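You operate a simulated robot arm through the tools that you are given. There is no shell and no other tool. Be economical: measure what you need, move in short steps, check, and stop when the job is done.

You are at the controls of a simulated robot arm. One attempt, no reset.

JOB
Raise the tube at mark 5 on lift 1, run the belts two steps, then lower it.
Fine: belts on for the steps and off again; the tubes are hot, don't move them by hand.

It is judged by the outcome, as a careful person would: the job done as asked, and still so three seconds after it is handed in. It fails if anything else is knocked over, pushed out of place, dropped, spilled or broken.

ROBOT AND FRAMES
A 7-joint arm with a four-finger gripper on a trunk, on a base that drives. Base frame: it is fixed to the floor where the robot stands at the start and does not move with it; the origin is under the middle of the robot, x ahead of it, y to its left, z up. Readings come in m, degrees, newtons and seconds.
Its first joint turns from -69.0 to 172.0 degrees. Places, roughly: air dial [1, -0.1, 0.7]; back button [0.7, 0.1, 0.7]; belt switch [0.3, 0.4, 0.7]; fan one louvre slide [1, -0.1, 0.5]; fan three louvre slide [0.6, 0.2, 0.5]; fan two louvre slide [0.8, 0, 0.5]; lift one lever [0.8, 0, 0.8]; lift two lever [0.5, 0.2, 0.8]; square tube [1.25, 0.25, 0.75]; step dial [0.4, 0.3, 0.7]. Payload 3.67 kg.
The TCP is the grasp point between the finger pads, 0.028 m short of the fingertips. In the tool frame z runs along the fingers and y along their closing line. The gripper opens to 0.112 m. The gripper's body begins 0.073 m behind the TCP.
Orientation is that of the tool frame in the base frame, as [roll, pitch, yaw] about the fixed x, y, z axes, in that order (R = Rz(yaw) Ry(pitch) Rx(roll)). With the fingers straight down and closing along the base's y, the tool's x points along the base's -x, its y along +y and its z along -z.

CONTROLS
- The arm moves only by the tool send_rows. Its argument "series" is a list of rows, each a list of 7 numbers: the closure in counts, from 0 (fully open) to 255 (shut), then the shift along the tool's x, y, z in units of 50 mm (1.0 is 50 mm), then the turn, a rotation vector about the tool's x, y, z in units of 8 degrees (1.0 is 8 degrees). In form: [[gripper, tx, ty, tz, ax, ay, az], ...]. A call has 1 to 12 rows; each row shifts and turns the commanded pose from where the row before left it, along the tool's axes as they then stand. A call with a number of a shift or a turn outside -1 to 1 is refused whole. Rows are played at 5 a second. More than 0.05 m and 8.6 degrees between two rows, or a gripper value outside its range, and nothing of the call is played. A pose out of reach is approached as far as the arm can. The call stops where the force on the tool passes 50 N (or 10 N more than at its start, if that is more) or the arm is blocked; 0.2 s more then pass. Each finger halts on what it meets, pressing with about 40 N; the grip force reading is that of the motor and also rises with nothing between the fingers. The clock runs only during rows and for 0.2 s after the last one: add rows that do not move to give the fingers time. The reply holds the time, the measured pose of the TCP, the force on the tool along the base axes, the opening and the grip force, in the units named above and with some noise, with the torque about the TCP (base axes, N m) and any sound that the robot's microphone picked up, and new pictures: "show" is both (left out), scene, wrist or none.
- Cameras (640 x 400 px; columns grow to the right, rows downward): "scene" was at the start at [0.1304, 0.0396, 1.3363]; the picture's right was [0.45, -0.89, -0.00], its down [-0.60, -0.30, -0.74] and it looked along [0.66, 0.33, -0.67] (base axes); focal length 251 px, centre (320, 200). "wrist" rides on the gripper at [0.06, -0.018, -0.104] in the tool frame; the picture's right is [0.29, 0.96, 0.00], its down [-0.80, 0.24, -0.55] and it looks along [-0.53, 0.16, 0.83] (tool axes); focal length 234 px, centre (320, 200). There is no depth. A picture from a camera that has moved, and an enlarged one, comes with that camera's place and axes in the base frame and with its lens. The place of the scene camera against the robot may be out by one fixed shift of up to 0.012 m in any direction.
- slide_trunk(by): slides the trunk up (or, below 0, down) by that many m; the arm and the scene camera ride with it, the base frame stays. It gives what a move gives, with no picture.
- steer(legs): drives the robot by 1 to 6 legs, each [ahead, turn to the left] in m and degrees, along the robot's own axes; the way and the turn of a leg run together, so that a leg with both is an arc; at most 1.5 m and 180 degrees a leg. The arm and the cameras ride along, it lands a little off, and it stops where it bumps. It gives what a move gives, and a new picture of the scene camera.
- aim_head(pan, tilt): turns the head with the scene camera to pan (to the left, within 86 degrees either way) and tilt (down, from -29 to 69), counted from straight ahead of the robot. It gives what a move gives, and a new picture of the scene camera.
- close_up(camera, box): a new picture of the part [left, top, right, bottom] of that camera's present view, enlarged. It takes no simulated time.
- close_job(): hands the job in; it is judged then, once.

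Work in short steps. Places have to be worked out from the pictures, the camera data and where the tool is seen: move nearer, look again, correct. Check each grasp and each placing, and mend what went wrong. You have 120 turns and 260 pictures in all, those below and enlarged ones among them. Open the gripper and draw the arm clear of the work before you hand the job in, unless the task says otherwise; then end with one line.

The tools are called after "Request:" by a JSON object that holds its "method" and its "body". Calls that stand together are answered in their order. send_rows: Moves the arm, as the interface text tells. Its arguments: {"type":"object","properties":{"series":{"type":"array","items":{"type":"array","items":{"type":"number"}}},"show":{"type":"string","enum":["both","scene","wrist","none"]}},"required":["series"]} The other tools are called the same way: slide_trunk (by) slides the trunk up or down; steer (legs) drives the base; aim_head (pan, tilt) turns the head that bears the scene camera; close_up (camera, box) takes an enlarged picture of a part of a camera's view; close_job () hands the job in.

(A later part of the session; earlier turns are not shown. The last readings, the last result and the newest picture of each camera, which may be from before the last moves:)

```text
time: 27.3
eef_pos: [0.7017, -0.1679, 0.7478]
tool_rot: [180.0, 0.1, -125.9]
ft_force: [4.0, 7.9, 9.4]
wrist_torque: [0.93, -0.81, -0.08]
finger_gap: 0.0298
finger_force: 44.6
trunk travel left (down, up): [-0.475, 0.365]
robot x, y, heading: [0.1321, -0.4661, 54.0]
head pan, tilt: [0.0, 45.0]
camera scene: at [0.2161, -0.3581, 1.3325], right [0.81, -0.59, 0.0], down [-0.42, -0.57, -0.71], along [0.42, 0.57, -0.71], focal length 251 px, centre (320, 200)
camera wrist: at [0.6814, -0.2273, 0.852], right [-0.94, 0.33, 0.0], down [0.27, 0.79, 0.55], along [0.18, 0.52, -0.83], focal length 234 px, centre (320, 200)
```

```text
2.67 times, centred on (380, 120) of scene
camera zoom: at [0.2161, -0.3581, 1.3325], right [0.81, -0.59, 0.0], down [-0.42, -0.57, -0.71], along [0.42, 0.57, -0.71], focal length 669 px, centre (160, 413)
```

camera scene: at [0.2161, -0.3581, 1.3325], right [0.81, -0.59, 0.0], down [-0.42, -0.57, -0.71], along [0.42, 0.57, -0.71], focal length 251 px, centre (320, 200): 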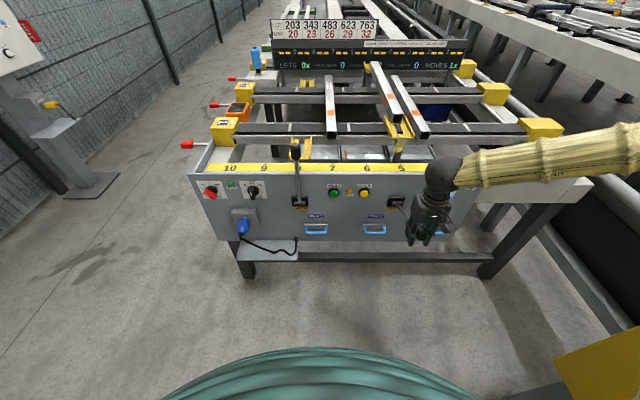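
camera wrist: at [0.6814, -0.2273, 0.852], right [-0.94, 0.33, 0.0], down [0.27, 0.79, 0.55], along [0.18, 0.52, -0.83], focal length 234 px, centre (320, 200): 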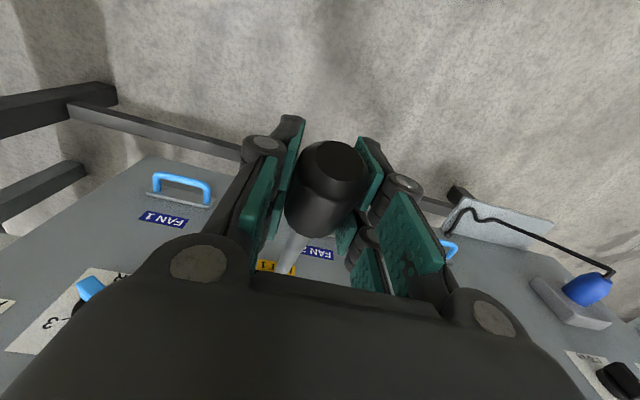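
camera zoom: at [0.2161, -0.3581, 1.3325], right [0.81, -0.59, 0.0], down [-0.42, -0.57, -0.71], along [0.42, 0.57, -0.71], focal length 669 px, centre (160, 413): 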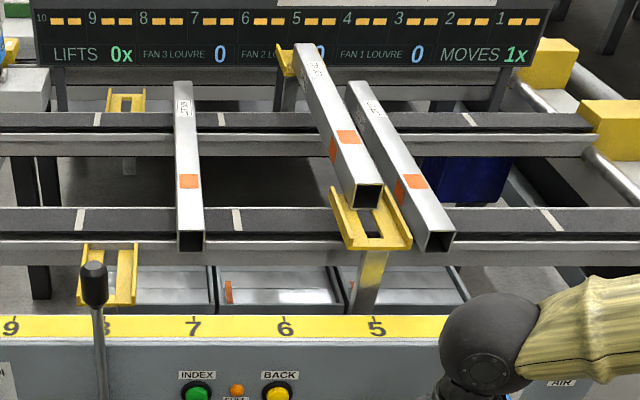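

The tube keeps rising with the lever, so I'll keep going until a stop is felt.

Request:
{"method": "send_rows", "body": {"series": [[200, 0.142, 0, 0.35, 0, 0, 0], [200, 0.115, 0, 0.36, 0, 0, 0], [200, 0.086, 0, 0.367, 0, 0, 0], [200, 0, 0, 0, 0, 0, 0]]}}

Request:
{"method": "close_up", "body": {"camera": "scene", "box": [260, 50, 500, 190]}}

```text
time: 28.1
eef_pos: [0.6935, -0.1788, 0.7059]
tool_rot: [-179.9, 0.7, -126.0]
ft_force: [-7.6, -9.1, 24.3]
wrist_torque: [0.69, -0.55, 0.03]
finger_gap: 0.0242
finger_force: 0.0
trunk travel left (down, up): [-0.475, 0.365]
robot x, y, heading: [0.1308, -0.4655, 54.0]
head pan, tilt: [0.0, 45.0]
stopped in row 3: the force on the tool passed its limit at 69 N (the readings are from after the stop); the commanded pose is now the measured one
camera scene: at [0.2149, -0.3604, 1.3331], right [0.81, -0.59, 0.0], down [-0.42, -0.57, -0.71], along [0.42, 0.57, -0.71], focal length 251 px, centre (320, 200)
camera wrist: at [0.6728, -0.2397, 0.8093], right [-0.94, 0.33, 0.0], down [0.27, 0.78, 0.56], along [0.19, 0.53, -0.83], focal length 234 px, centre (320, 200)
```

scene: 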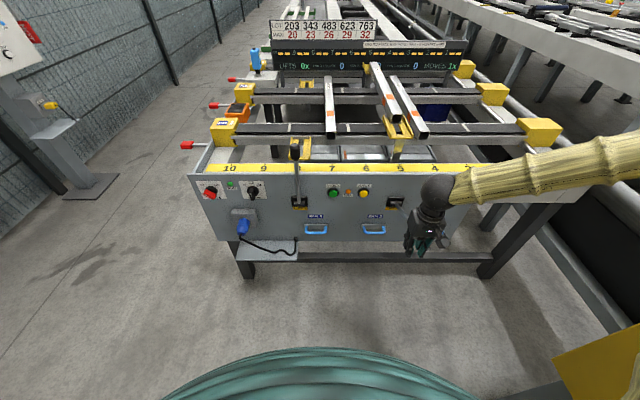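
wrist: 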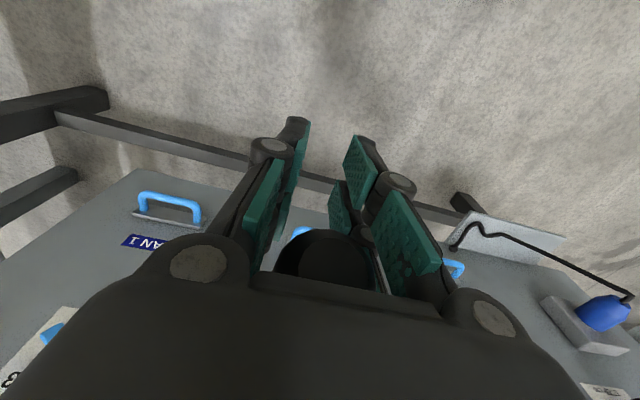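

```text
2.67 times, centred on (380, 120) of scene
camera zoom: at [0.2149, -0.3604, 1.3331], right [0.81, -0.59, 0.0], down [-0.42, -0.57, -0.71], along [0.42, 0.57, -0.71], focal length 669 px, centre (160, 413)
```

zoom: 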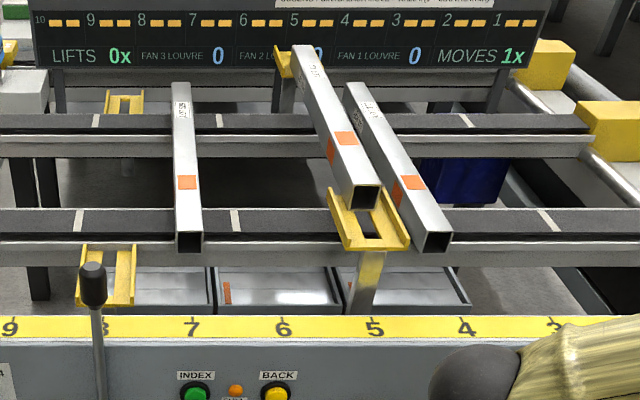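

The lever hit its end stop (about 65°) and the knob slipped through the fingers; the tube stays at full height. I'll open and rise clear.

Request:
{"method": "send_rows", "body": {"series": [[0, 0, 0, 0, 0, 0, 0], [0, 0, 0, 0, 0, 0, 0], [0, 0, 0, 0, 0, 0, 0], [0, 0, 0, -0.8, 0, 0, 0], [0, 0, 0, -0.8, 0, 0, 0], [0, 0, 0, -0.8, 0, 0, 0], [0, 0, 0, -0.8, 0, 0, 0], [0, 0, 0, -0.8, 0, 0, 0]]}}

Request:
{"method": "close_up", "body": {"camera": "scene", "box": [260, 50, 500, 240]}}

```text
time: 29.9
eef_pos: [0.6926, -0.1808, 0.9028]
tool_rot: [-180.0, 0.4, -126.1]
ft_force: [0.5, -0.6, 0.2]
wrist_torque: [0.0, -0.01, 0.0]
finger_gap: 0.1118
finger_force: 0.0
trunk travel left (down, up): [-0.475, 0.365]
robot x, y, heading: [0.1293, -0.4673, 53.4]
head pan, tilt: [0.0, 45.0]
camera scene: at [0.216, -0.3587, 1.3325], right [0.81, -0.59, 0.0], down [-0.42, -0.57, -0.71], along [0.42, 0.57, -0.71], focal length 251 px, centre (320, 200)
camera wrist: at [0.6731, -0.2407, 1.0078], right [-0.94, 0.33, 0.0], down [0.27, 0.78, 0.56], along [0.19, 0.53, -0.83], focal length 234 px, centre (320, 200)
```

scene: 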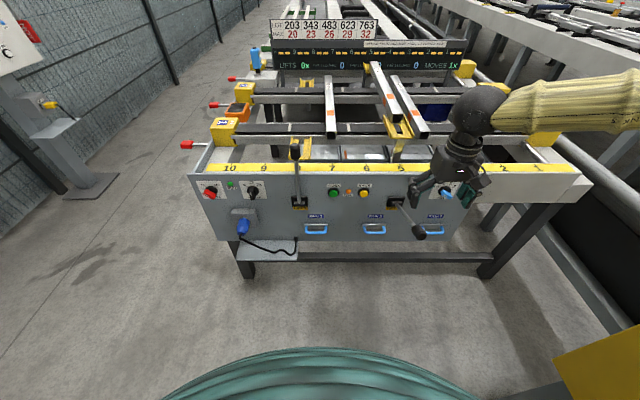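
wrist: 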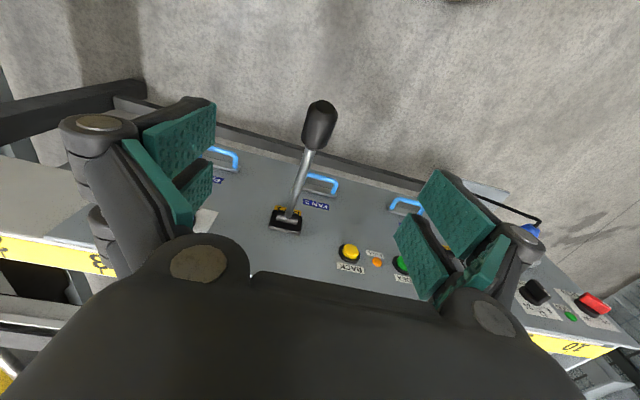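

```text
2.11 times, centred on (380, 145) of scene
camera zoom: at [0.216, -0.3587, 1.3325], right [0.81, -0.59, 0.0], down [-0.42, -0.57, -0.71], along [0.42, 0.57, -0.71], focal length 528 px, centre (194, 316)
```

zoom: 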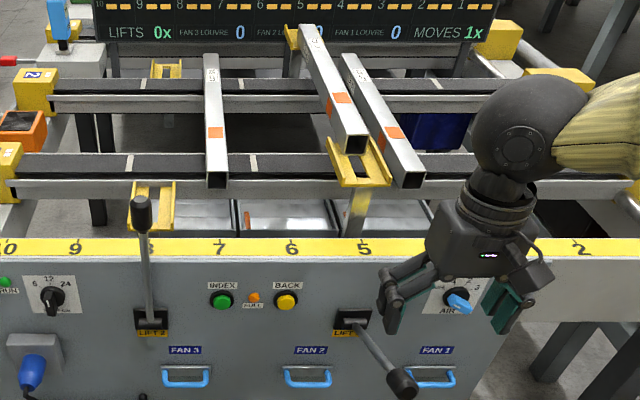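

Tube 5 is now held about 68 mm up, and the lever stays at its stop. Next is the belt switch, at about (0.288, 0.397, 0.725). I'll slide left at a safe distance from the panel.

Request:
{"method": "send_rows", "body": {"series": [[0, 0, 0, -0.8, 0, 0, 0], [0, 0, 0.95, 0, 0, 0, 0], [0, 0, 0.95, 0, 0, 0, 0], [0, 0, 0.95, 0, 0, 0, 0], [0, 0, 0.95, 0, 0, 0, 0], [0, 0, 0.95, 0, 0, 0, 0], [0, 0, 0.95, 0, 0, 0, 0], [0, 0, 0.95, 0, 0, 0, 0], [0, 0, 0.95, 0, 0, 0, 0], [0, 0, 0.95, 0, 0, 0, 0], [0, 0, 0.95, 0, 0, 0, 0], [0, 0, 0.95, 0, 0, 0, 0]], "show": "none"}}

Request:
{"method": "send_rows", "body": {"series": [[0, 0, 0.95, 0, 0, -1, 0], [0, 0, 0.95, 0, 0, -1, 0], [0, 0, 0.8, 0, 0, -1, 0], [0, 0, 0, 0, 0, -1, 0], [0, 0, 0, 0, 0, -1, 0], [0, 0, 0, 0, 0, -1, 0], [0, 0, 0, 0, 0, -1, 0], [0, 0, 0, 0, 0, -1, 0], [0, 0, 0, 0, 0, -1, 0]]}}

```text
time: 32.5
eef_pos: [0.2702, 0.13, 0.9433]
tool_rot: [-179.9, 0.3, -126.0]
ft_force: [0.0, 0.1, -0.2]
wrist_torque: [-0.01, -0.04, 0.0]
finger_gap: 0.1122
finger_force: 0.2
trunk travel left (down, up): [-0.475, 0.365]
robot x, y, heading: [0.1354, -0.4657, 53.8]
head pan, tilt: [0.0, 45.0]
```

```text
time: 34.7
eef_pos: [0.193, 0.2168, 0.9732]
tool_rot: [170.6, 72.3, -137.6]
ft_force: [0.5, 0.5, 0.6]
wrist_torque: [-0.02, 0.01, 0.0]
finger_gap: 0.1117
finger_force: 0.1
trunk travel left (down, up): [-0.475, 0.365]
robot x, y, heading: [0.1312, -0.4695, 53.9]
head pan, tilt: [0.0, 45.0]
stopped in row 9: the arm was blocked; the commanded pose is now the measured one
camera scene: at [0.2162, -0.3593, 1.3326], right [0.81, -0.59, 0.0], down [-0.42, -0.57, -0.71], along [0.42, 0.57, -0.71], focal length 251 px, centre (320, 200)
camera wrist: at [0.1336, 0.1147, 0.9458], right [-0.81, 0.54, -0.23], down [-0.33, -0.1, 0.94], along [0.48, 0.84, 0.26], focal length 234 px, centre (320, 200)
```

scene: 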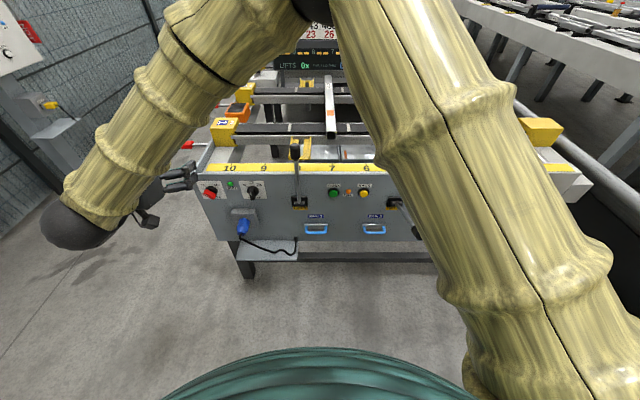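
wrist: 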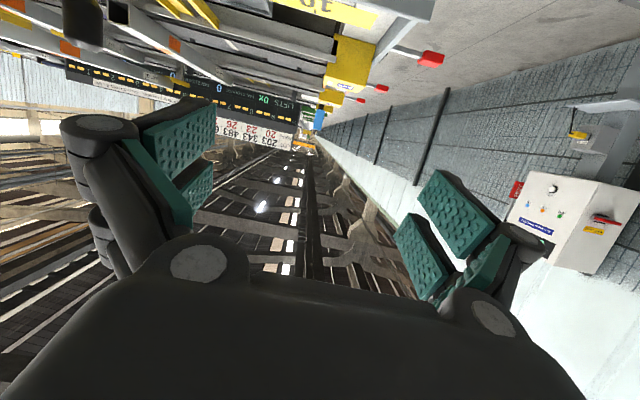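

The wrist reached a limit near 72° tilt because the shoulder is high. Lowering the trunk brings the shoulder and tool to the panel's height, which should free the wrist.

Request:
{"method": "slide_trunk", "body": {"by": -0.24}}

Request:
{"method": "send_rows", "body": {"series": [[0, 0, 0, 0, 0, 0, 0]]}}

```text
time: 37.2
eef_pos: [0.1924, 0.2168, 0.733]
tool_rot: [170.6, 72.3, -137.5]
ft_force: [0.5, 0.2, 1.0]
wrist_torque: [-0.02, 0.02, 0.01]
finger_gap: 0.1121
finger_force: 0.1
trunk travel left (down, up): [-0.235, 0.605]
robot x, y, heading: [0.1327, -0.4689, 54.0]
head pan, tilt: [0.0, 45.0]
```

```text
time: 37.6
eef_pos: [0.1915, 0.2167, 0.7323]
tool_rot: [170.6, 72.5, -137.5]
ft_force: [1.0, 0.6, 0.2]
wrist_torque: [0.01, 0.02, 0.0]
finger_gap: 0.1119
finger_force: 0.1
trunk travel left (down, up): [-0.235, 0.605]
robot x, y, heading: [0.1322, -0.4651, 54.1]
head pan, tilt: [0.0, 45.0]
camera scene: at [0.216, -0.3581, 1.0925], right [0.81, -0.59, 0.0], down [-0.42, -0.57, -0.71], along [0.42, 0.57, -0.71], focal length 251 px, centre (320, 200)
camera wrist: at [0.133, 0.1154, 0.7061], right [-0.81, 0.54, -0.23], down [-0.33, -0.11, 0.94], along [0.48, 0.84, 0.26], focal length 234 px, centre (320, 200)
```

scene: 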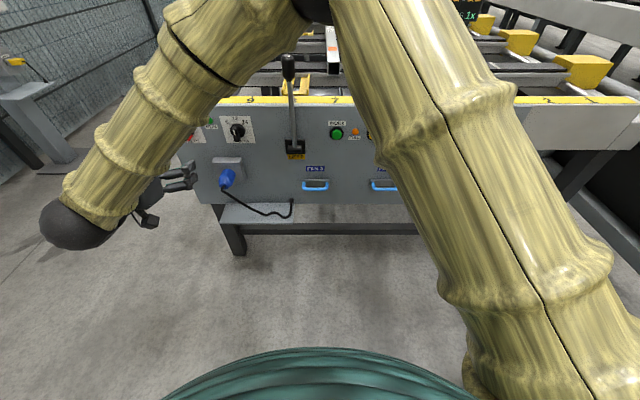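
wrist: 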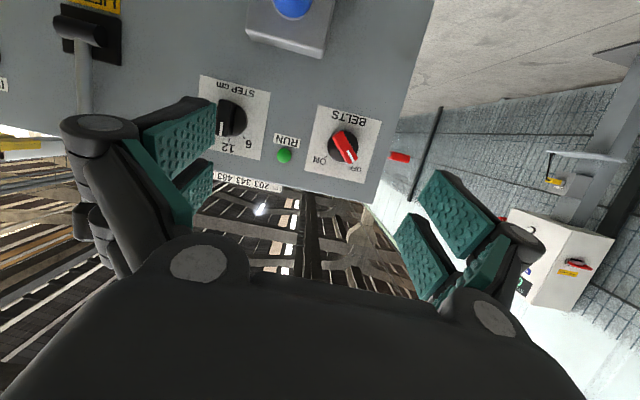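

The wrist camera sees the belt and step dials (upside down). Enlarging.

Request:
{"method": "close_up", "body": {"camera": "wrist", "box": [190, 70, 390, 195]}}

```text
3.20 times, centred on (290, 132) of wrist
camera zoom: at [0.133, 0.1154, 0.7061], right [-0.81, 0.54, -0.23], down [-0.33, -0.11, 0.94], along [0.48, 0.84, 0.26], focal length 749 px, centre (416, 416)
```

zoom: 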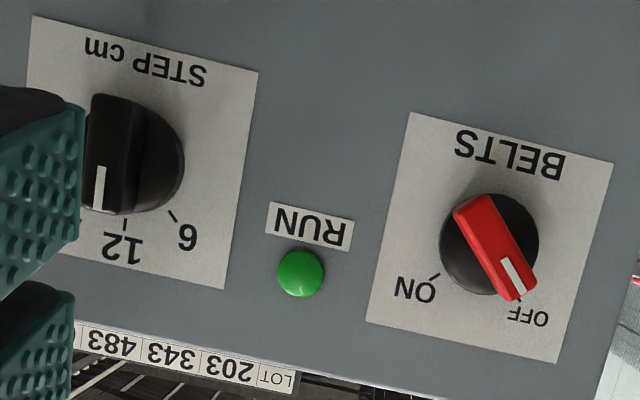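

BELTS is at OFF (pointer upper-left), ON is 90° clockwise, and STEP is at 12 cm. I'll continue levelling the tool and roll it -45° so the fingers close across the red handle.

Request:
{"method": "send_rows", "body": {"series": [[0, 0, 0, 0, 0, -1, 0], [0, 0, 0, 0, 0, -1, 0], [60, 0, 0, 0, 0, 0, -1], [100, 0, 0, 0, 0, 0, -1], [120, 0, 0, 0, 0, 0, -1], [120, 0, 0, 0, 0, 0, -1], [120, 0, 0, 0, 0, 0, -1], [120, 0, 0, 0, 0, 0, -0.6]]}}

```text
time: 39.4
eef_pos: [0.2113, 0.2216, 0.7409]
tool_rot: [-92.5, 48.9, -41.8]
ft_force: [0.1, -0.4, 0.1]
wrist_torque: [0.0, -0.01, -0.01]
finger_gap: 0.0592
finger_force: 0.0
trunk travel left (down, up): [-0.235, 0.605]
robot x, y, heading: [0.1327, -0.4657, 53.8]
head pan, tilt: [0.0, 45.0]
camera scene: at [0.216, -0.3581, 1.0925], right [0.81, -0.59, 0.0], down [-0.42, -0.57, -0.71], along [0.42, 0.57, -0.71], focal length 251 px, centre (320, 200)
camera wrist: at [0.1838, 0.107, 0.7106], right [-0.42, 0.32, -0.85], down [-0.89, 0.04, 0.46], along [0.18, 0.95, 0.27], focal length 234 px, centre (320, 200)
```

scene: 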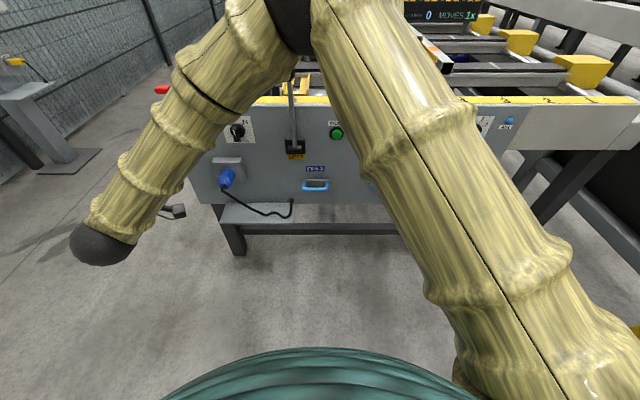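
wrist: 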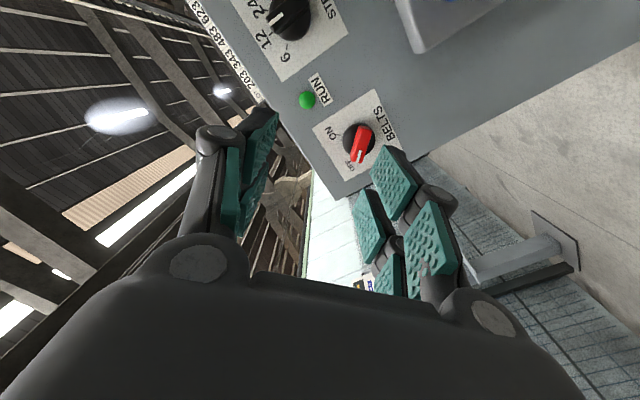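

The tool is now level within a few degrees. The handle triangulates to (0.273, 0.390, 0.714); I'll fix the yaw and move to about 8 cm in front of it.

Request:
{"method": "send_rows", "body": {"series": [[120, 0, 0, 0, -0.38, -0.33, 0], [120, -0.117, 0.547, 0, 0, 0, 0], [120, -0.117, 0.547, 0.2, 0, 0, 0], [120, 0, 0, 0.8, 0, 0, 0], [120, 0, 0, 0.8, 0, 0, 0], [120, 0, 0, 0, 0, 0, 0]]}}

```text
time: 40.8
eef_pos: [0.2027, 0.319, 0.7013]
tool_rot: [-92.1, 48.0, -36.0]
ft_force: [-0.1, -0.7, 0.0]
wrist_torque: [0.0, 0.01, 0.03]
finger_gap: 0.0588
finger_force: 0.0
trunk travel left (down, up): [-0.235, 0.605]
robot x, y, heading: [0.1322, -0.4631, 54.3]
head pan, tilt: [0.0, 45.0]
camera scene: at [0.216, -0.3581, 1.0925], right [0.81, -0.59, 0.0], down [-0.42, -0.57, -0.71], along [0.42, 0.57, -0.71], focal length 251 px, centre (320, 200)
camera wrist: at [0.1877, 0.2024, 0.6715], right [-0.44, 0.27, -0.85], down [-0.89, -0.05, 0.45], along [0.08, 0.96, 0.27], focal length 234 px, centre (320, 200)
```

scene: 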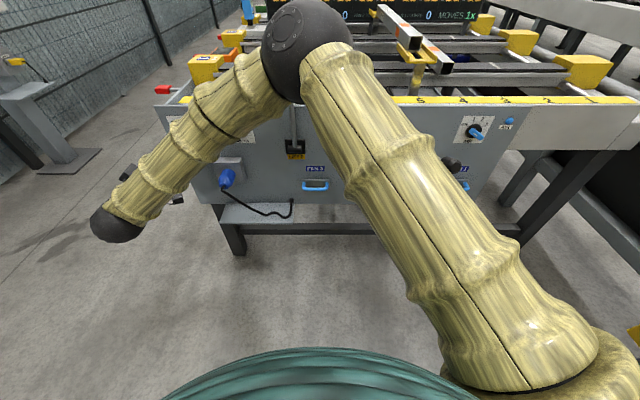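
wrist: 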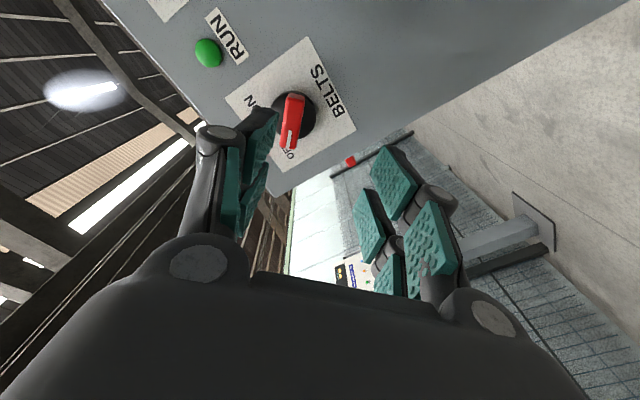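

The handle estimate is confirmed at (0.274, 0.389, 0.714), so I need -24 mm in tool y and about 85 mm ahead. I'll advance most of that and check.

Request:
{"method": "send_rows", "body": {"series": [[120, 0, -0.488, 0, 0, 0, 0], [120, 0, 0, 0.6, 0, 0, 0], [120, 0, 0, 0.6, 0, 0, 0], [120, 0, 0, 0, 0, 0, 0]], "show": "wrist"}}

```text
time: 41.8
eef_pos: [0.254, 0.3585, 0.7176]
tool_rot: [-92.3, 48.1, -36.3]
ft_force: [0.2, 0.0, 0.1]
wrist_torque: [0.0, -0.02, 0.01]
finger_gap: 0.0592
finger_force: 0.0
trunk travel left (down, up): [-0.235, 0.605]
robot x, y, heading: [0.1338, -0.4667, 53.8]
head pan, tilt: [0.0, 45.0]
camera wrist: at [0.2392, 0.2419, 0.6871], right [-0.44, 0.28, -0.85], down [-0.89, -0.04, 0.45], along [0.09, 0.96, 0.27], focal length 234 px, centre (320, 200)
```

wrist: 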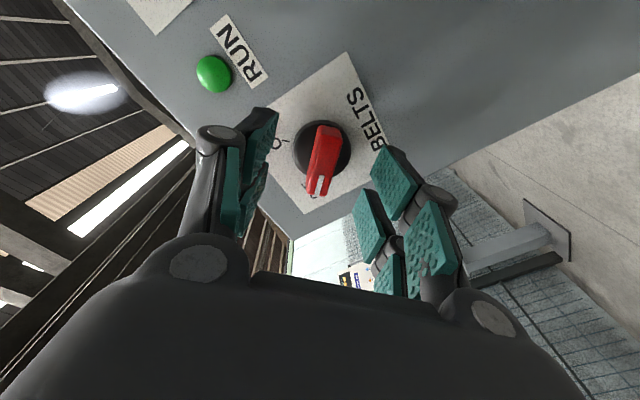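

Alignment looks right: the handle lies along the pads' plane between the fingers. I'll advance 25 mm and close.

Request:
{"method": "send_rows", "body": {"series": [[120, 0, 0.03, 0.25, 0, 0, 0], [120, 0, 0, 0.25, 0, 0, 0], [160, 0, 0, 0, 0, 0, 0], [230, 0, 0, 0, 0, 0, 0], [230, 0, 0, 0, 0, 0, 0]], "show": "wrist"}}

```text
time: 43.0
eef_pos: [0.2626, 0.3772, 0.7159]
tool_rot: [-92.0, 48.0, -36.0]
ft_force: [6.8, -10.0, 4.6]
wrist_torque: [0.12, -0.14, -0.25]
finger_gap: 0.0165
finger_force: 5.2
trunk travel left (down, up): [-0.235, 0.605]
robot x, y, heading: [0.1319, -0.4685, 54.0]
head pan, tilt: [0.0, 45.0]
camera wrist: at [0.2498, 0.2614, 0.6857], right [-0.44, 0.28, -0.85], down [-0.89, -0.05, 0.45], along [0.08, 0.96, 0.27], focal length 234 px, centre (320, 200)
```

wrist: 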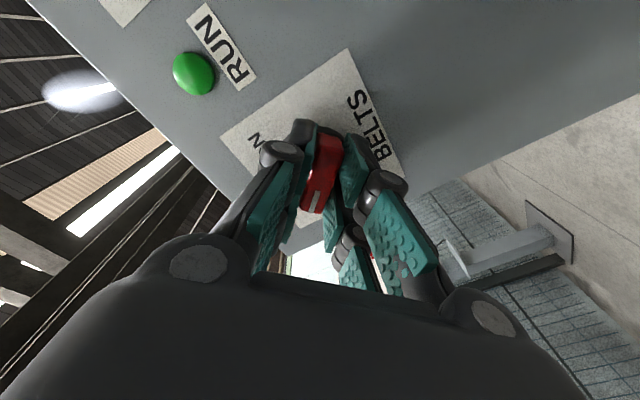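

The handle is gripped (16.5 mm). Turning clockwise, first 48°.

Request:
{"method": "send_rows", "body": {"series": [[230, 0, 0, 0, 0, 0, 1], [230, 0, 0, 0, 0, 0, 1], [230, 0, 0, 0, 0, 0, 1], [230, 0, 0, 0, 0, 0, 1], [230, 0, 0, 0, 0, 0, 1], [230, 0, 0, 0, 0, 0, 1], [230, 0, 0, 0, 0, 0, 0]], "show": "wrist"}}

```text
time: 44.6
eef_pos: [0.265, 0.3787, 0.7157]
tool_rot: [103.5, 83.7, 159.0]
ft_force: [7.7, -11.6, 4.2]
wrist_torque: [0.13, -0.11, -0.36]
finger_gap: 0.0176
finger_force: 6.2
trunk travel left (down, up): [-0.235, 0.605]
robot x, y, heading: [0.131, -0.466, 54.2]
head pan, tilt: [0.0, 45.0]
camera wrist: at [0.2144, 0.2846, 0.6563], right [-0.81, 0.55, -0.18], down [-0.43, -0.35, 0.83], along [0.39, 0.76, 0.52], focal length 234 px, centre (320, 200)
```

wrist: 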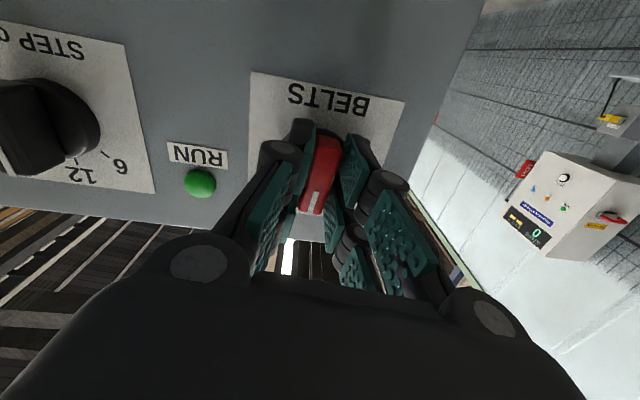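

Turning well, with low force. I'll do the remaining 42°, watching for the detent.

Request:
{"method": "send_rows", "body": {"series": [[230, 0, 0, 0, 0, 0, 1], [230, 0, 0, 0, 0, 0, 1], [230, 0, 0, 0, 0, 0, 1], [230, 0, 0, 0, 0, 0, 1], [230, 0, 0, 0, 0, 0, 1], [230, 0, 0, 0, 0, 0, 0.3], [230, 0, 0, 0, 0, 0, 0]]}}

```text
time: 46.2
eef_pos: [0.2625, 0.3798, 0.7134]
tool_rot: [92.1, 41.6, 147.0]
ft_force: [3.2, -2.3, -5.0]
wrist_torque: [-1.42, -1.59, 0.18]
finger_gap: 0.016
finger_force: 44.7
trunk travel left (down, up): [-0.235, 0.605]
robot x, y, heading: [0.1341, -0.4682, 54.1]
head pan, tilt: [0.0, 45.0]
camera scene: at [0.2162, -0.3579, 1.0925], right [0.81, -0.59, 0.0], down [-0.42, -0.57, -0.71], along [0.42, 0.57, -0.71], focal length 251 px, centre (320, 200)
camera wrist: at [0.1774, 0.3104, 0.6634], right [-0.69, 0.49, 0.52], down [0.06, -0.69, 0.72], along [0.72, 0.53, 0.45], focal length 234 px, centre (320, 200)
```

scene: 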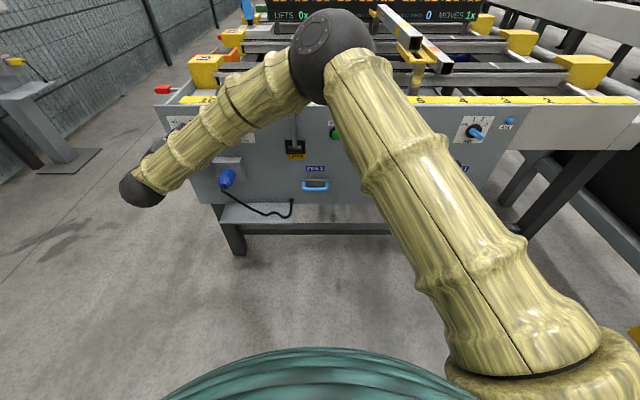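
wrist: 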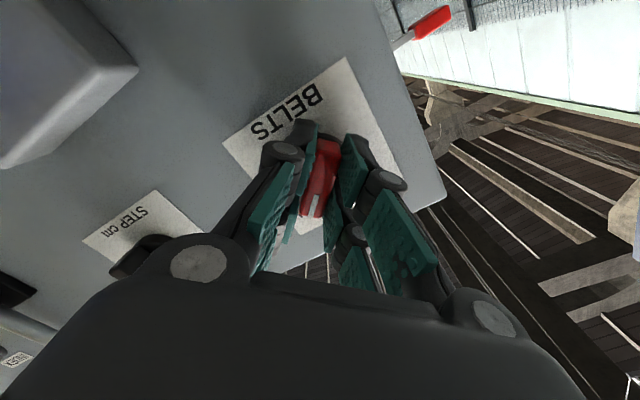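

Torque reached about 2 N·m: the switch is at its ON stop. I'll open, back away and check the pointer.

Request:
{"method": "send_rows", "body": {"series": [[120, 0, 0, 0, 0, 0, 0], [120, 0, 0, 0, 0, 0, 0], [120, 0, 0, -0.7, 0, 0, 0], [120, 0, 0, -0.9, 0, 0, 0], [120, 0, 0, -0.9, 0, 0, -1], [120, 0, 0, 0, 0, 0, -1], [120, 0, 0, 0, 0, 0, -1], [120, 0, 0, 0, 0, 0, -1], [120, 0, 0, 0, 0, 0, -1], [120, 0, 0, 0, 0, 0, -0.6]]}}

Request:
{"method": "close_up", "body": {"camera": "wrist", "box": [190, 60, 390, 195]}}

```text
time: 48.4
eef_pos: [0.1957, 0.2768, 0.7174]
tool_rot: [114.2, 86.0, 169.5]
ft_force: [0.2, -0.5, 0.0]
wrist_torque: [0.0, -0.02, 0.02]
finger_gap: 0.059
finger_force: 0.0
trunk travel left (down, up): [-0.235, 0.605]
robot x, y, heading: [0.1339, -0.4694, 54.0]
head pan, tilt: [0.0, 45.0]
camera scene: at [0.2161, -0.3583, 1.0925], right [0.81, -0.59, 0.0], down [-0.42, -0.57, -0.71], along [0.42, 0.57, -0.71], focal length 251 px, centre (320, 200)
camera wrist: at [0.1481, 0.1813, 0.66], right [-0.81, 0.55, -0.23], down [-0.46, -0.33, 0.83], along [0.38, 0.77, 0.52], focal length 234 px, centre (320, 200)
```

scene: 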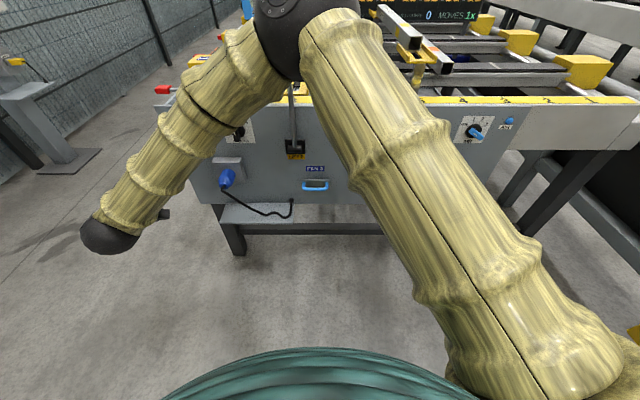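
wrist: 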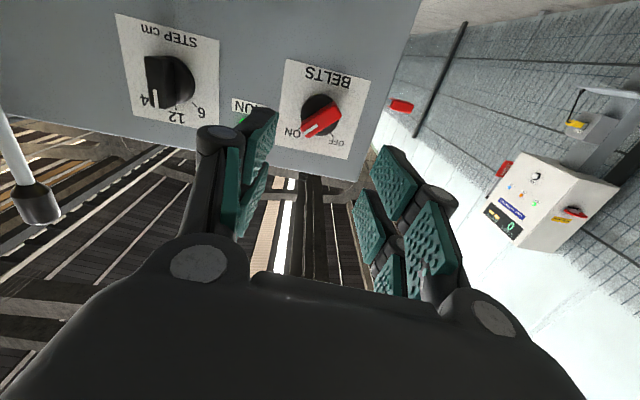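

```text
2.96 times, centred on (290, 128) of wrist
camera zoom: at [0.1481, 0.1813, 0.66], right [-0.81, 0.55, -0.23], down [-0.46, -0.33, 0.83], along [0.38, 0.77, 0.52], focal length 694 px, centre (409, 415)
```

zoom: 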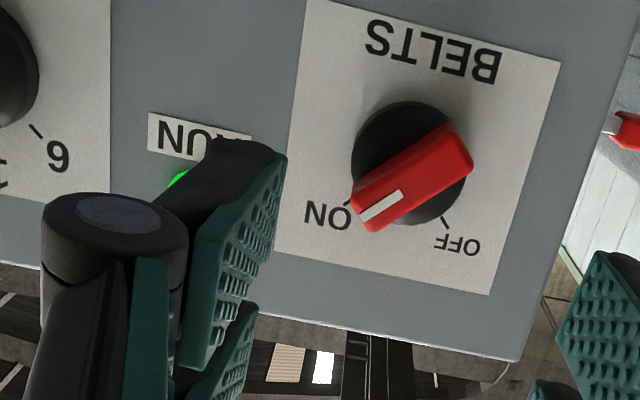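

BELTS is ON and the RUN lamp is bright. I'll close the fingers and slide right, keeping the standoff, to in front of the green INDEX button near (0.624, 0.134, 0.706).

Request:
{"method": "send_rows", "body": {"series": [[255, 0, -0.9, -0.4, 0, 0, 0], [255, 0, -0.96, 0, 0, 0, 0], [255, 0, -0.96, 0, 0, 0, 0], [255, 0, -0.96, 0, 0, 0, 0], [255, 0, -0.96, 0, 0, 0, 0], [255, 0, -0.96, 0, 0, 0, 0], [255, 0, -0.96, 0, 0, 0, 0], [255, 0, -0.96, 0, 0, 0, 0], [255, 0, -0.96, 0, 0, 0, 0], [255, 0, 0, 0, 0, 0, 0]]}}

```text
time: 50.6
eef_pos: [0.5375, 0.0164, 0.6929]
tool_rot: [112.4, 86.1, 167.9]
ft_force: [0.7, -0.1, -0.3]
wrist_torque: [0.02, -0.01, 0.02]
finger_gap: 0.0
finger_force: 36.1
trunk travel left (down, up): [-0.235, 0.605]
robot x, y, heading: [0.1314, -0.467, 53.9]
head pan, tilt: [0.0, 45.0]
camera scene: at [0.2166, -0.3586, 1.0925], right [0.81, -0.59, 0.0], down [-0.42, -0.57, -0.71], along [0.42, 0.57, -0.71], focal length 251 px, centre (320, 200)
camera wrist: at [0.4895, -0.0794, 0.6343], right [-0.81, 0.55, -0.23], down [-0.46, -0.33, 0.82], along [0.37, 0.77, 0.52], focal length 234 px, centre (320, 200)
```

scene: 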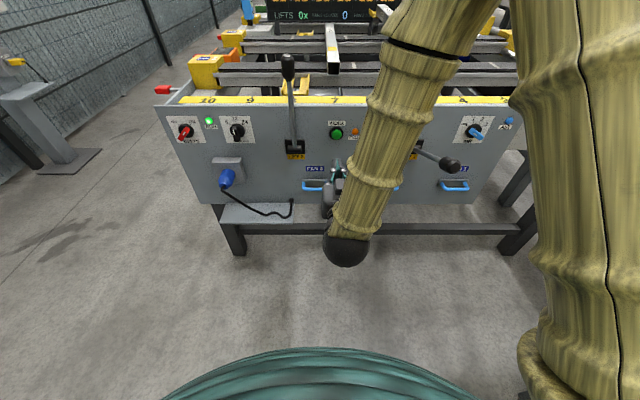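
wrist: 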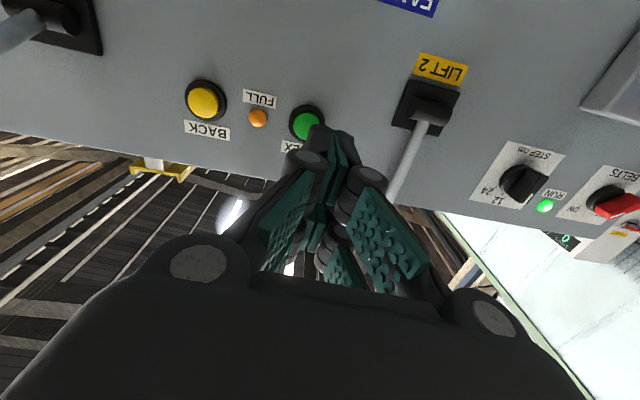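

INDEX appears at about (0.635, 0.137, 0.703). I'll correct laterally (-11 mm, up 15 mm) and advance 95 mm.

Request:
{"method": "send_rows", "body": {"series": [[255, -0.306, -0.23, 0, 0, 0, 0], [255, 0, 0, 0.7, 0, 0, 0], [255, 0, 0, 0.7, 0, 0, 0], [255, 0, 0, 0.5, 0, 0, 0], [255, 0, 0, 0, 0, 0, 0]]}}

```text
time: 51.8
eef_pos: [0.5992, 0.0888, 0.7038]
tool_rot: [112.9, 86.1, 168.5]
ft_force: [0.0, -0.1, -0.5]
wrist_torque: [-0.01, -0.01, 0.0]
finger_gap: 0.0
finger_force: 35.5
trunk travel left (down, up): [-0.235, 0.605]
robot x, y, heading: [0.1365, -0.4683, 53.8]
head pan, tilt: [0.0, 45.0]
camera scene: at [0.2164, -0.3584, 1.0925], right [0.81, -0.59, 0.0], down [-0.42, -0.57, -0.71], along [0.42, 0.57, -0.71], focal length 251 px, centre (320, 200)
camera wrist: at [0.5521, -0.0068, 0.6453], right [-0.81, 0.55, -0.23], down [-0.46, -0.33, 0.83], along [0.37, 0.77, 0.52], focal length 234 px, centre (320, 200)
```

scene: 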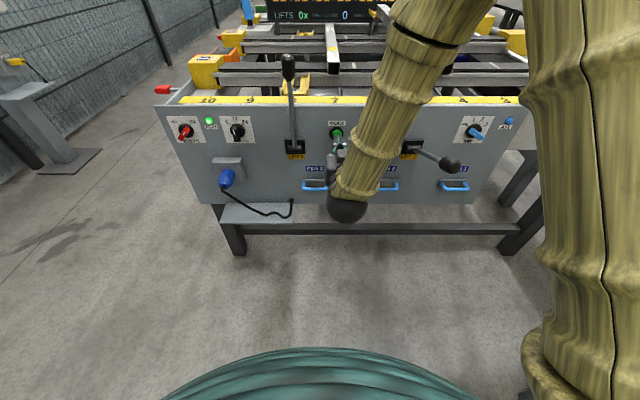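
wrist: 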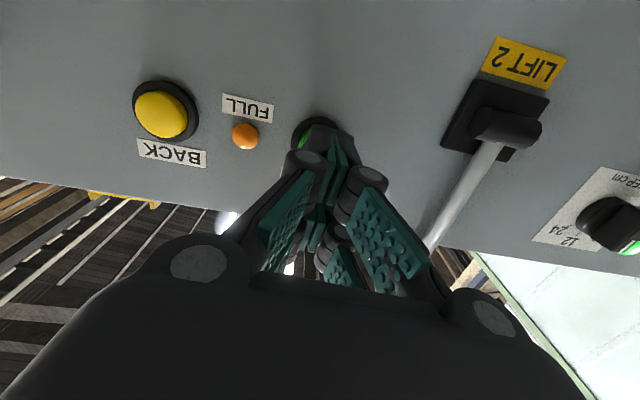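

The fingertip is within a few millimetres of the button. I'll first tilt the head so that the tubes can be watched.

Request:
{"method": "aim_head", "body": {"pan": 0, "tilt": 22}}

```text
time: 52.7
eef_pos: [0.5987, 0.0884, 0.704]
tool_rot: [112.4, 86.1, 168.1]
ft_force: [0.3, 0.9, 0.0]
wrist_torque: [-0.02, -0.01, 0.02]
finger_gap: 0.0
finger_force: 35.8
trunk travel left (down, up): [-0.235, 0.605]
robot x, y, heading: [0.1361, -0.466, 54.0]
head pan, tilt: [0.0, 22.0]
camera scene: at [0.2231, -0.3491, 1.1279], right [0.81, -0.59, 0.0], down [-0.22, -0.3, -0.93], along [0.55, 0.75, -0.38], focal length 251 px, centre (320, 200)
```

scene: 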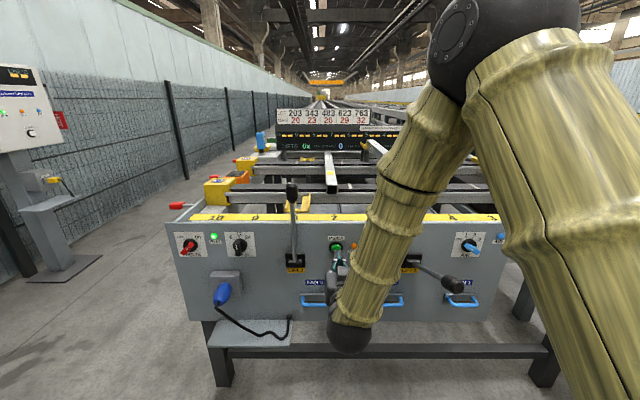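

The mark 7 tube is visible as an indicator. Now pressing INDEX: advance until contact in small steps.

Request:
{"method": "send_rows", "body": {"series": [[255, 0.06, -0.05, 0.6, 0, 0, 0], [255, 0, 0, 0.08, 0, 0, 0], [255, 0, 0, 0.08, 0, 0, 0]]}}

```text
time: 53.5
eef_pos: [0.6215, 0.118, 0.6997]
tool_rot: [112.7, 86.1, 168.2]
ft_force: [-0.4, -1.5, 0.8]
wrist_torque: [0.07, -0.02, -0.02]
finger_gap: 0.0059
finger_force: 35.3
trunk travel left (down, up): [-0.235, 0.605]
robot x, y, heading: [0.1327, -0.4663, 53.8]
head pan, tilt: [0.0, 22.0]
camera scene: at [0.223, -0.3492, 1.128], right [0.81, -0.59, 0.0], down [-0.22, -0.3, -0.93], along [0.55, 0.75, -0.37], focal length 251 px, centre (320, 200)
camera wrist: at [0.5751, 0.0232, 0.6411], right [-0.81, 0.55, -0.23], down [-0.46, -0.33, 0.82], along [0.37, 0.77, 0.52], focal length 234 px, centre (320, 200)
```

scene: 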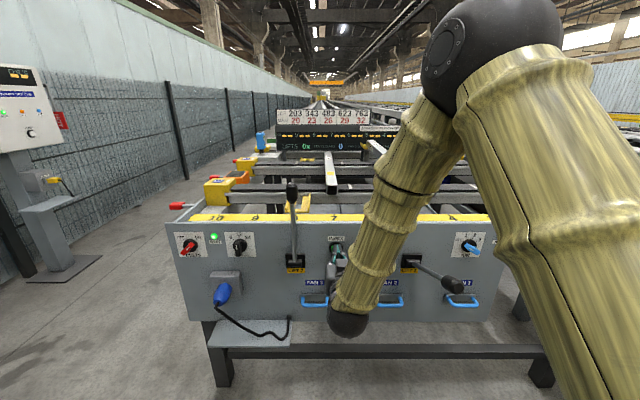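
wrist: 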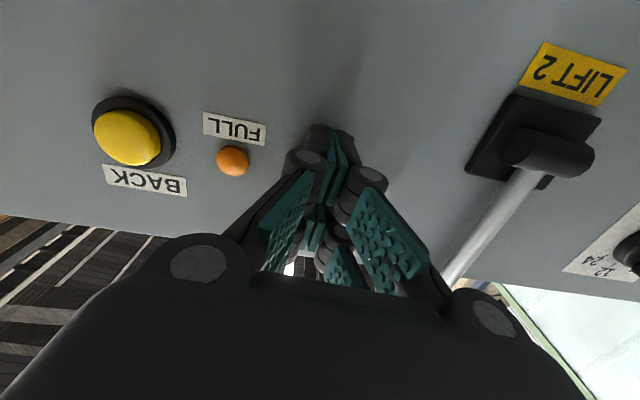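

The fingers have just touched (gap changed slightly). Pressing a little further.

Request:
{"method": "send_rows", "body": {"series": [[255, 0, 0, 0.08, 0, 0, 0], [255, 0, 0, 0.08, 0, 0, 0], [255, 0, 0, 0, 0, 0, 0]]}}

```text
time: 54.3
eef_pos: [0.6263, 0.1237, 0.6996]
tool_rot: [112.9, 86.2, 168.5]
ft_force: [-11.5, -18.7, -2.1]
wrist_torque: [0.12, -0.1, -0.09]
finger_gap: 0.0061
finger_force: 35.7
trunk travel left (down, up): [-0.235, 0.605]
robot x, y, heading: [0.1343, -0.4658, 53.9]
head pan, tilt: [0.0, 22.0]
heard: click
camera scene: at [0.2226, -0.3502, 1.1281], right [0.81, -0.59, 0.0], down [-0.22, -0.3, -0.93], along [0.55, 0.75, -0.37], focal length 251 px, centre (320, 200)
camera wrist: at [0.5791, 0.0287, 0.6411], right [-0.81, 0.55, -0.23], down [-0.46, -0.33, 0.82], along [0.37, 0.77, 0.52], focal length 234 px, centre (320, 200)
```

scene: 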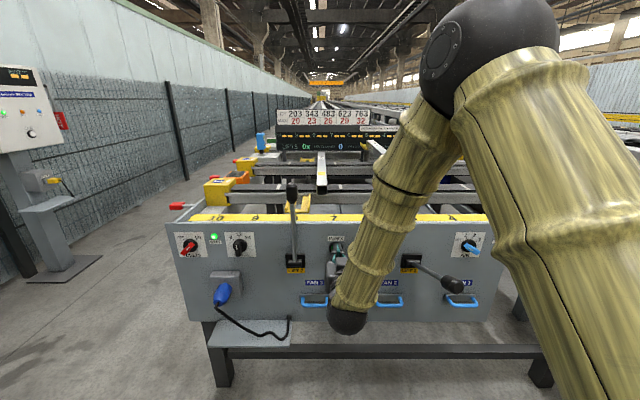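
wrist: 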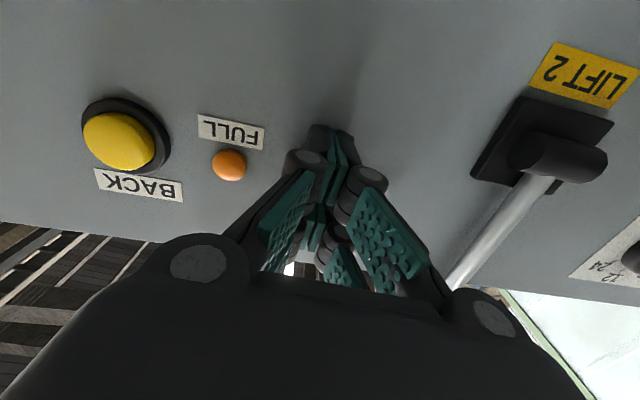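

A click, and the tube is moving left toward 10 — the safe direction. I'll release and wait for the step to finish.

Request:
{"method": "send_rows", "body": {"series": [[255, 0, 0, -0.3, 0, 0, 0], [255, 0, 0, -0.3, 0, 0, 0], [255, 0, 0, 0, 0, 0, 0], [255, 0, 0, 0, 0, 0, 0], [255, 0, 0, 0, 0, 0, 0], [255, 0, 0, 0, 0, 0, 0], [255, 0, 0, 0, 0, 0, 0], [255, 0, 0, 0, 0, 0, 0], [255, 0, 0, 0, 0, 0, 0], [255, 0, 0, 0, 0, 0, 0]], "show": "scene"}}

Request:
{"method": "close_up", "body": {"camera": "scene", "box": [190, 100, 400, 230]}}

```text
time: 56.5
eef_pos: [0.6089, 0.1014, 0.6995]
tool_rot: [112.6, 86.2, 168.1]
ft_force: [-0.1, 0.0, -0.3]
wrist_torque: [-0.01, -0.04, 0.02]
finger_gap: 0.0001
finger_force: 35.7
trunk travel left (down, up): [-0.235, 0.605]
robot x, y, heading: [0.1295, -0.465, 54.1]
head pan, tilt: [0.0, 22.0]
camera scene: at [0.2231, -0.3491, 1.128], right [0.81, -0.59, 0.0], down [-0.22, -0.3, -0.93], along [0.55, 0.75, -0.37], focal length 251 px, centre (320, 200)
```

scene: 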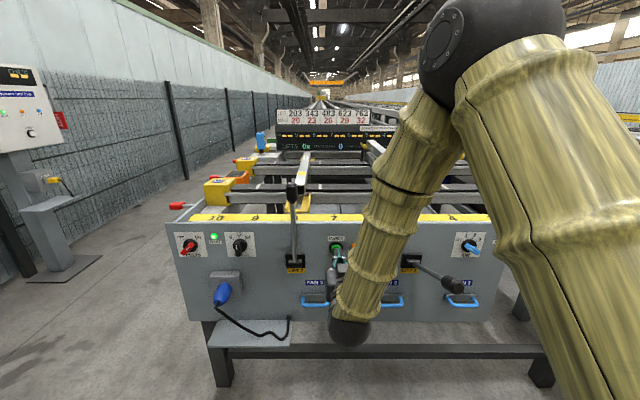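

```text
3.05 times, centred on (295, 165) of scene
camera zoom: at [0.2231, -0.3491, 1.128], right [0.81, -0.59, 0.0], down [-0.22, -0.3, -0.93], along [0.55, 0.75, -0.37], focal length 764 px, centre (396, 307)
```

zoom: 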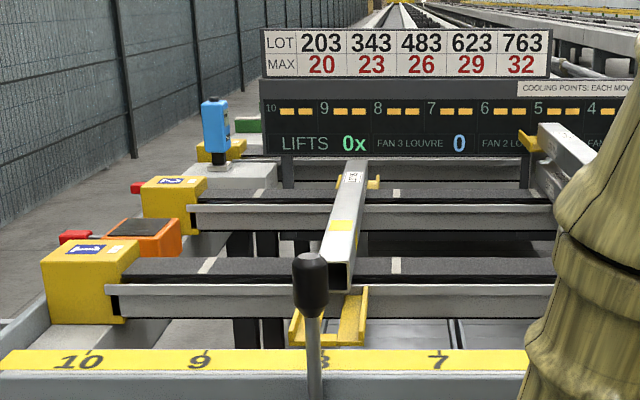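

The tube is now at mark 8, one step. I'll idle a moment to confirm it has stopped and peek at the other tubes.

Request:
{"method": "aim_head", "body": {"pan": -20, "tilt": 25}}

Request:
{"method": "aim_head", "body": {"pan": 0, "tilt": 22}}

```text
time: 57.3
eef_pos: [0.6095, 0.1011, 0.7005]
tool_rot: [112.5, 86.1, 168.0]
ft_force: [0.8, 0.6, -0.5]
wrist_torque: [0.03, -0.01, -0.02]
finger_gap: 0.0
finger_force: 35.6
trunk travel left (down, up): [-0.235, 0.605]
robot x, y, heading: [0.1291, -0.4645, 53.9]
head pan, tilt: [-20.0, 25.0]
camera scene: at [0.2449, -0.3726, 1.1231], right [0.56, -0.83, 0.0], down [-0.35, -0.24, -0.91], along [0.75, 0.51, -0.42], focal length 251 px, centre (320, 200)
```

scene: 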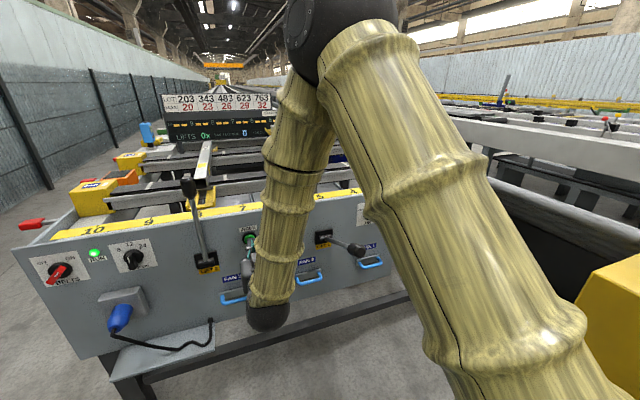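

```text
time: 58.1
eef_pos: [0.6096, 0.1002, 0.6999]
tool_rot: [112.6, 86.1, 168.0]
ft_force: [0.2, 0.1, -0.4]
wrist_torque: [0.0, -0.01, -0.02]
finger_gap: 0.0
finger_force: 36.1
trunk travel left (down, up): [-0.235, 0.605]
robot x, y, heading: [0.1325, -0.4671, 54.2]
head pan, tilt: [0.0, 22.0]
camera scene: at [0.2232, -0.3492, 1.1279], right [0.81, -0.59, 0.0], down [-0.22, -0.3, -0.93], along [0.55, 0.75, -0.37], focal length 251 px, centre (320, 200)
```

scene: 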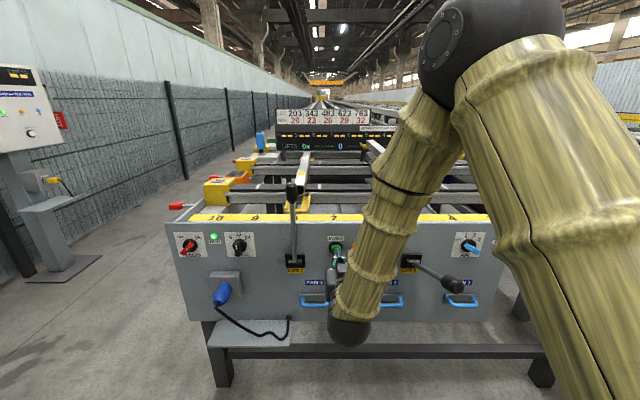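

Stopped at mark 8. Second INDEX press, same stroke, then release and wait.

Request:
{"method": "send_rows", "body": {"series": [[255, 0, 0, 0.45, 0, 0, 0], [255, 0, 0, 0.08, 0, 0, 0], [255, 0, 0, 0.08, 0, 0, 0], [255, 0, 0, 0, 0, 0, 0]], "show": "none"}}

```text
time: 59.1
eef_pos: [0.6264, 0.1242, 0.6992]
tool_rot: [112.5, 86.0, 168.1]
ft_force: [-10.5, -20.6, 0.8]
wrist_torque: [0.13, -0.17, -0.08]
finger_gap: 0.006
finger_force: 35.6
trunk travel left (down, up): [-0.235, 0.605]
robot x, y, heading: [0.1335, -0.4679, 53.9]
head pan, tilt: [0.0, 22.0]
heard: click
```

One click heard. Releasing and waiting for the belts to finish.

Request:
{"method": "send_rows", "body": {"series": [[255, 0, 0, -0.4, 0, 0, 0], [255, 0, 0, -0.8, 0, 0, 0], [255, 0, 0, -0.8, 0, 0, 0], [255, 0, 0, -0.5, 0, 0, 0], [255, 0, 0, 0, 0, 0, 0], [255, 0, 0, 0, 0, 0, 0], [255, 0, 0, 0, 0, 0, 0], [255, 0, 0, 0, 0, 0, 0], [255, 0, 0, 0, 0, 0, 0], [255, 0, 0, 0, 0, 0, 0], [255, 0, 0, 0, 0, 0, 0], [255, 0, 0, 0, 0, 0, 0]], "show": "scene"}}

Request:
{"method": "close_up", "body": {"camera": "scene", "box": [190, 100, 400, 230]}}

```text
time: 61.8
eef_pos: [0.5547, 0.0236, 0.7031]
tool_rot: [112.6, 86.2, 167.9]
ft_force: [0.0, 0.4, -0.2]
wrist_torque: [0.01, 0.01, 0.0]
finger_gap: 0.0
finger_force: 36.1
trunk travel left (down, up): [-0.235, 0.605]
robot x, y, heading: [0.1344, -0.4682, 54.0]
head pan, tilt: [0.0, 22.0]
camera scene: at [0.2231, -0.3491, 1.128], right [0.81, -0.59, 0.0], down [-0.22, -0.3, -0.93], along [0.55, 0.75, -0.37], focal length 251 px, centre (320, 200)
```

scene: 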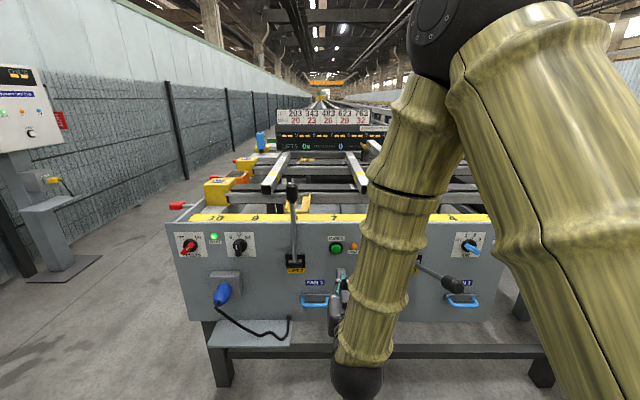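

```text
3.05 times, centred on (295, 165) of scene
camera zoom: at [0.2231, -0.3491, 1.128], right [0.81, -0.59, 0.0], down [-0.22, -0.3, -0.93], along [0.55, 0.75, -0.37], focal length 764 px, centre (396, 307)
```

zoom: 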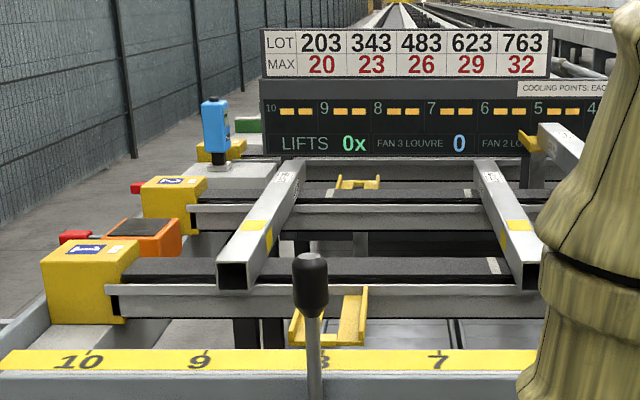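

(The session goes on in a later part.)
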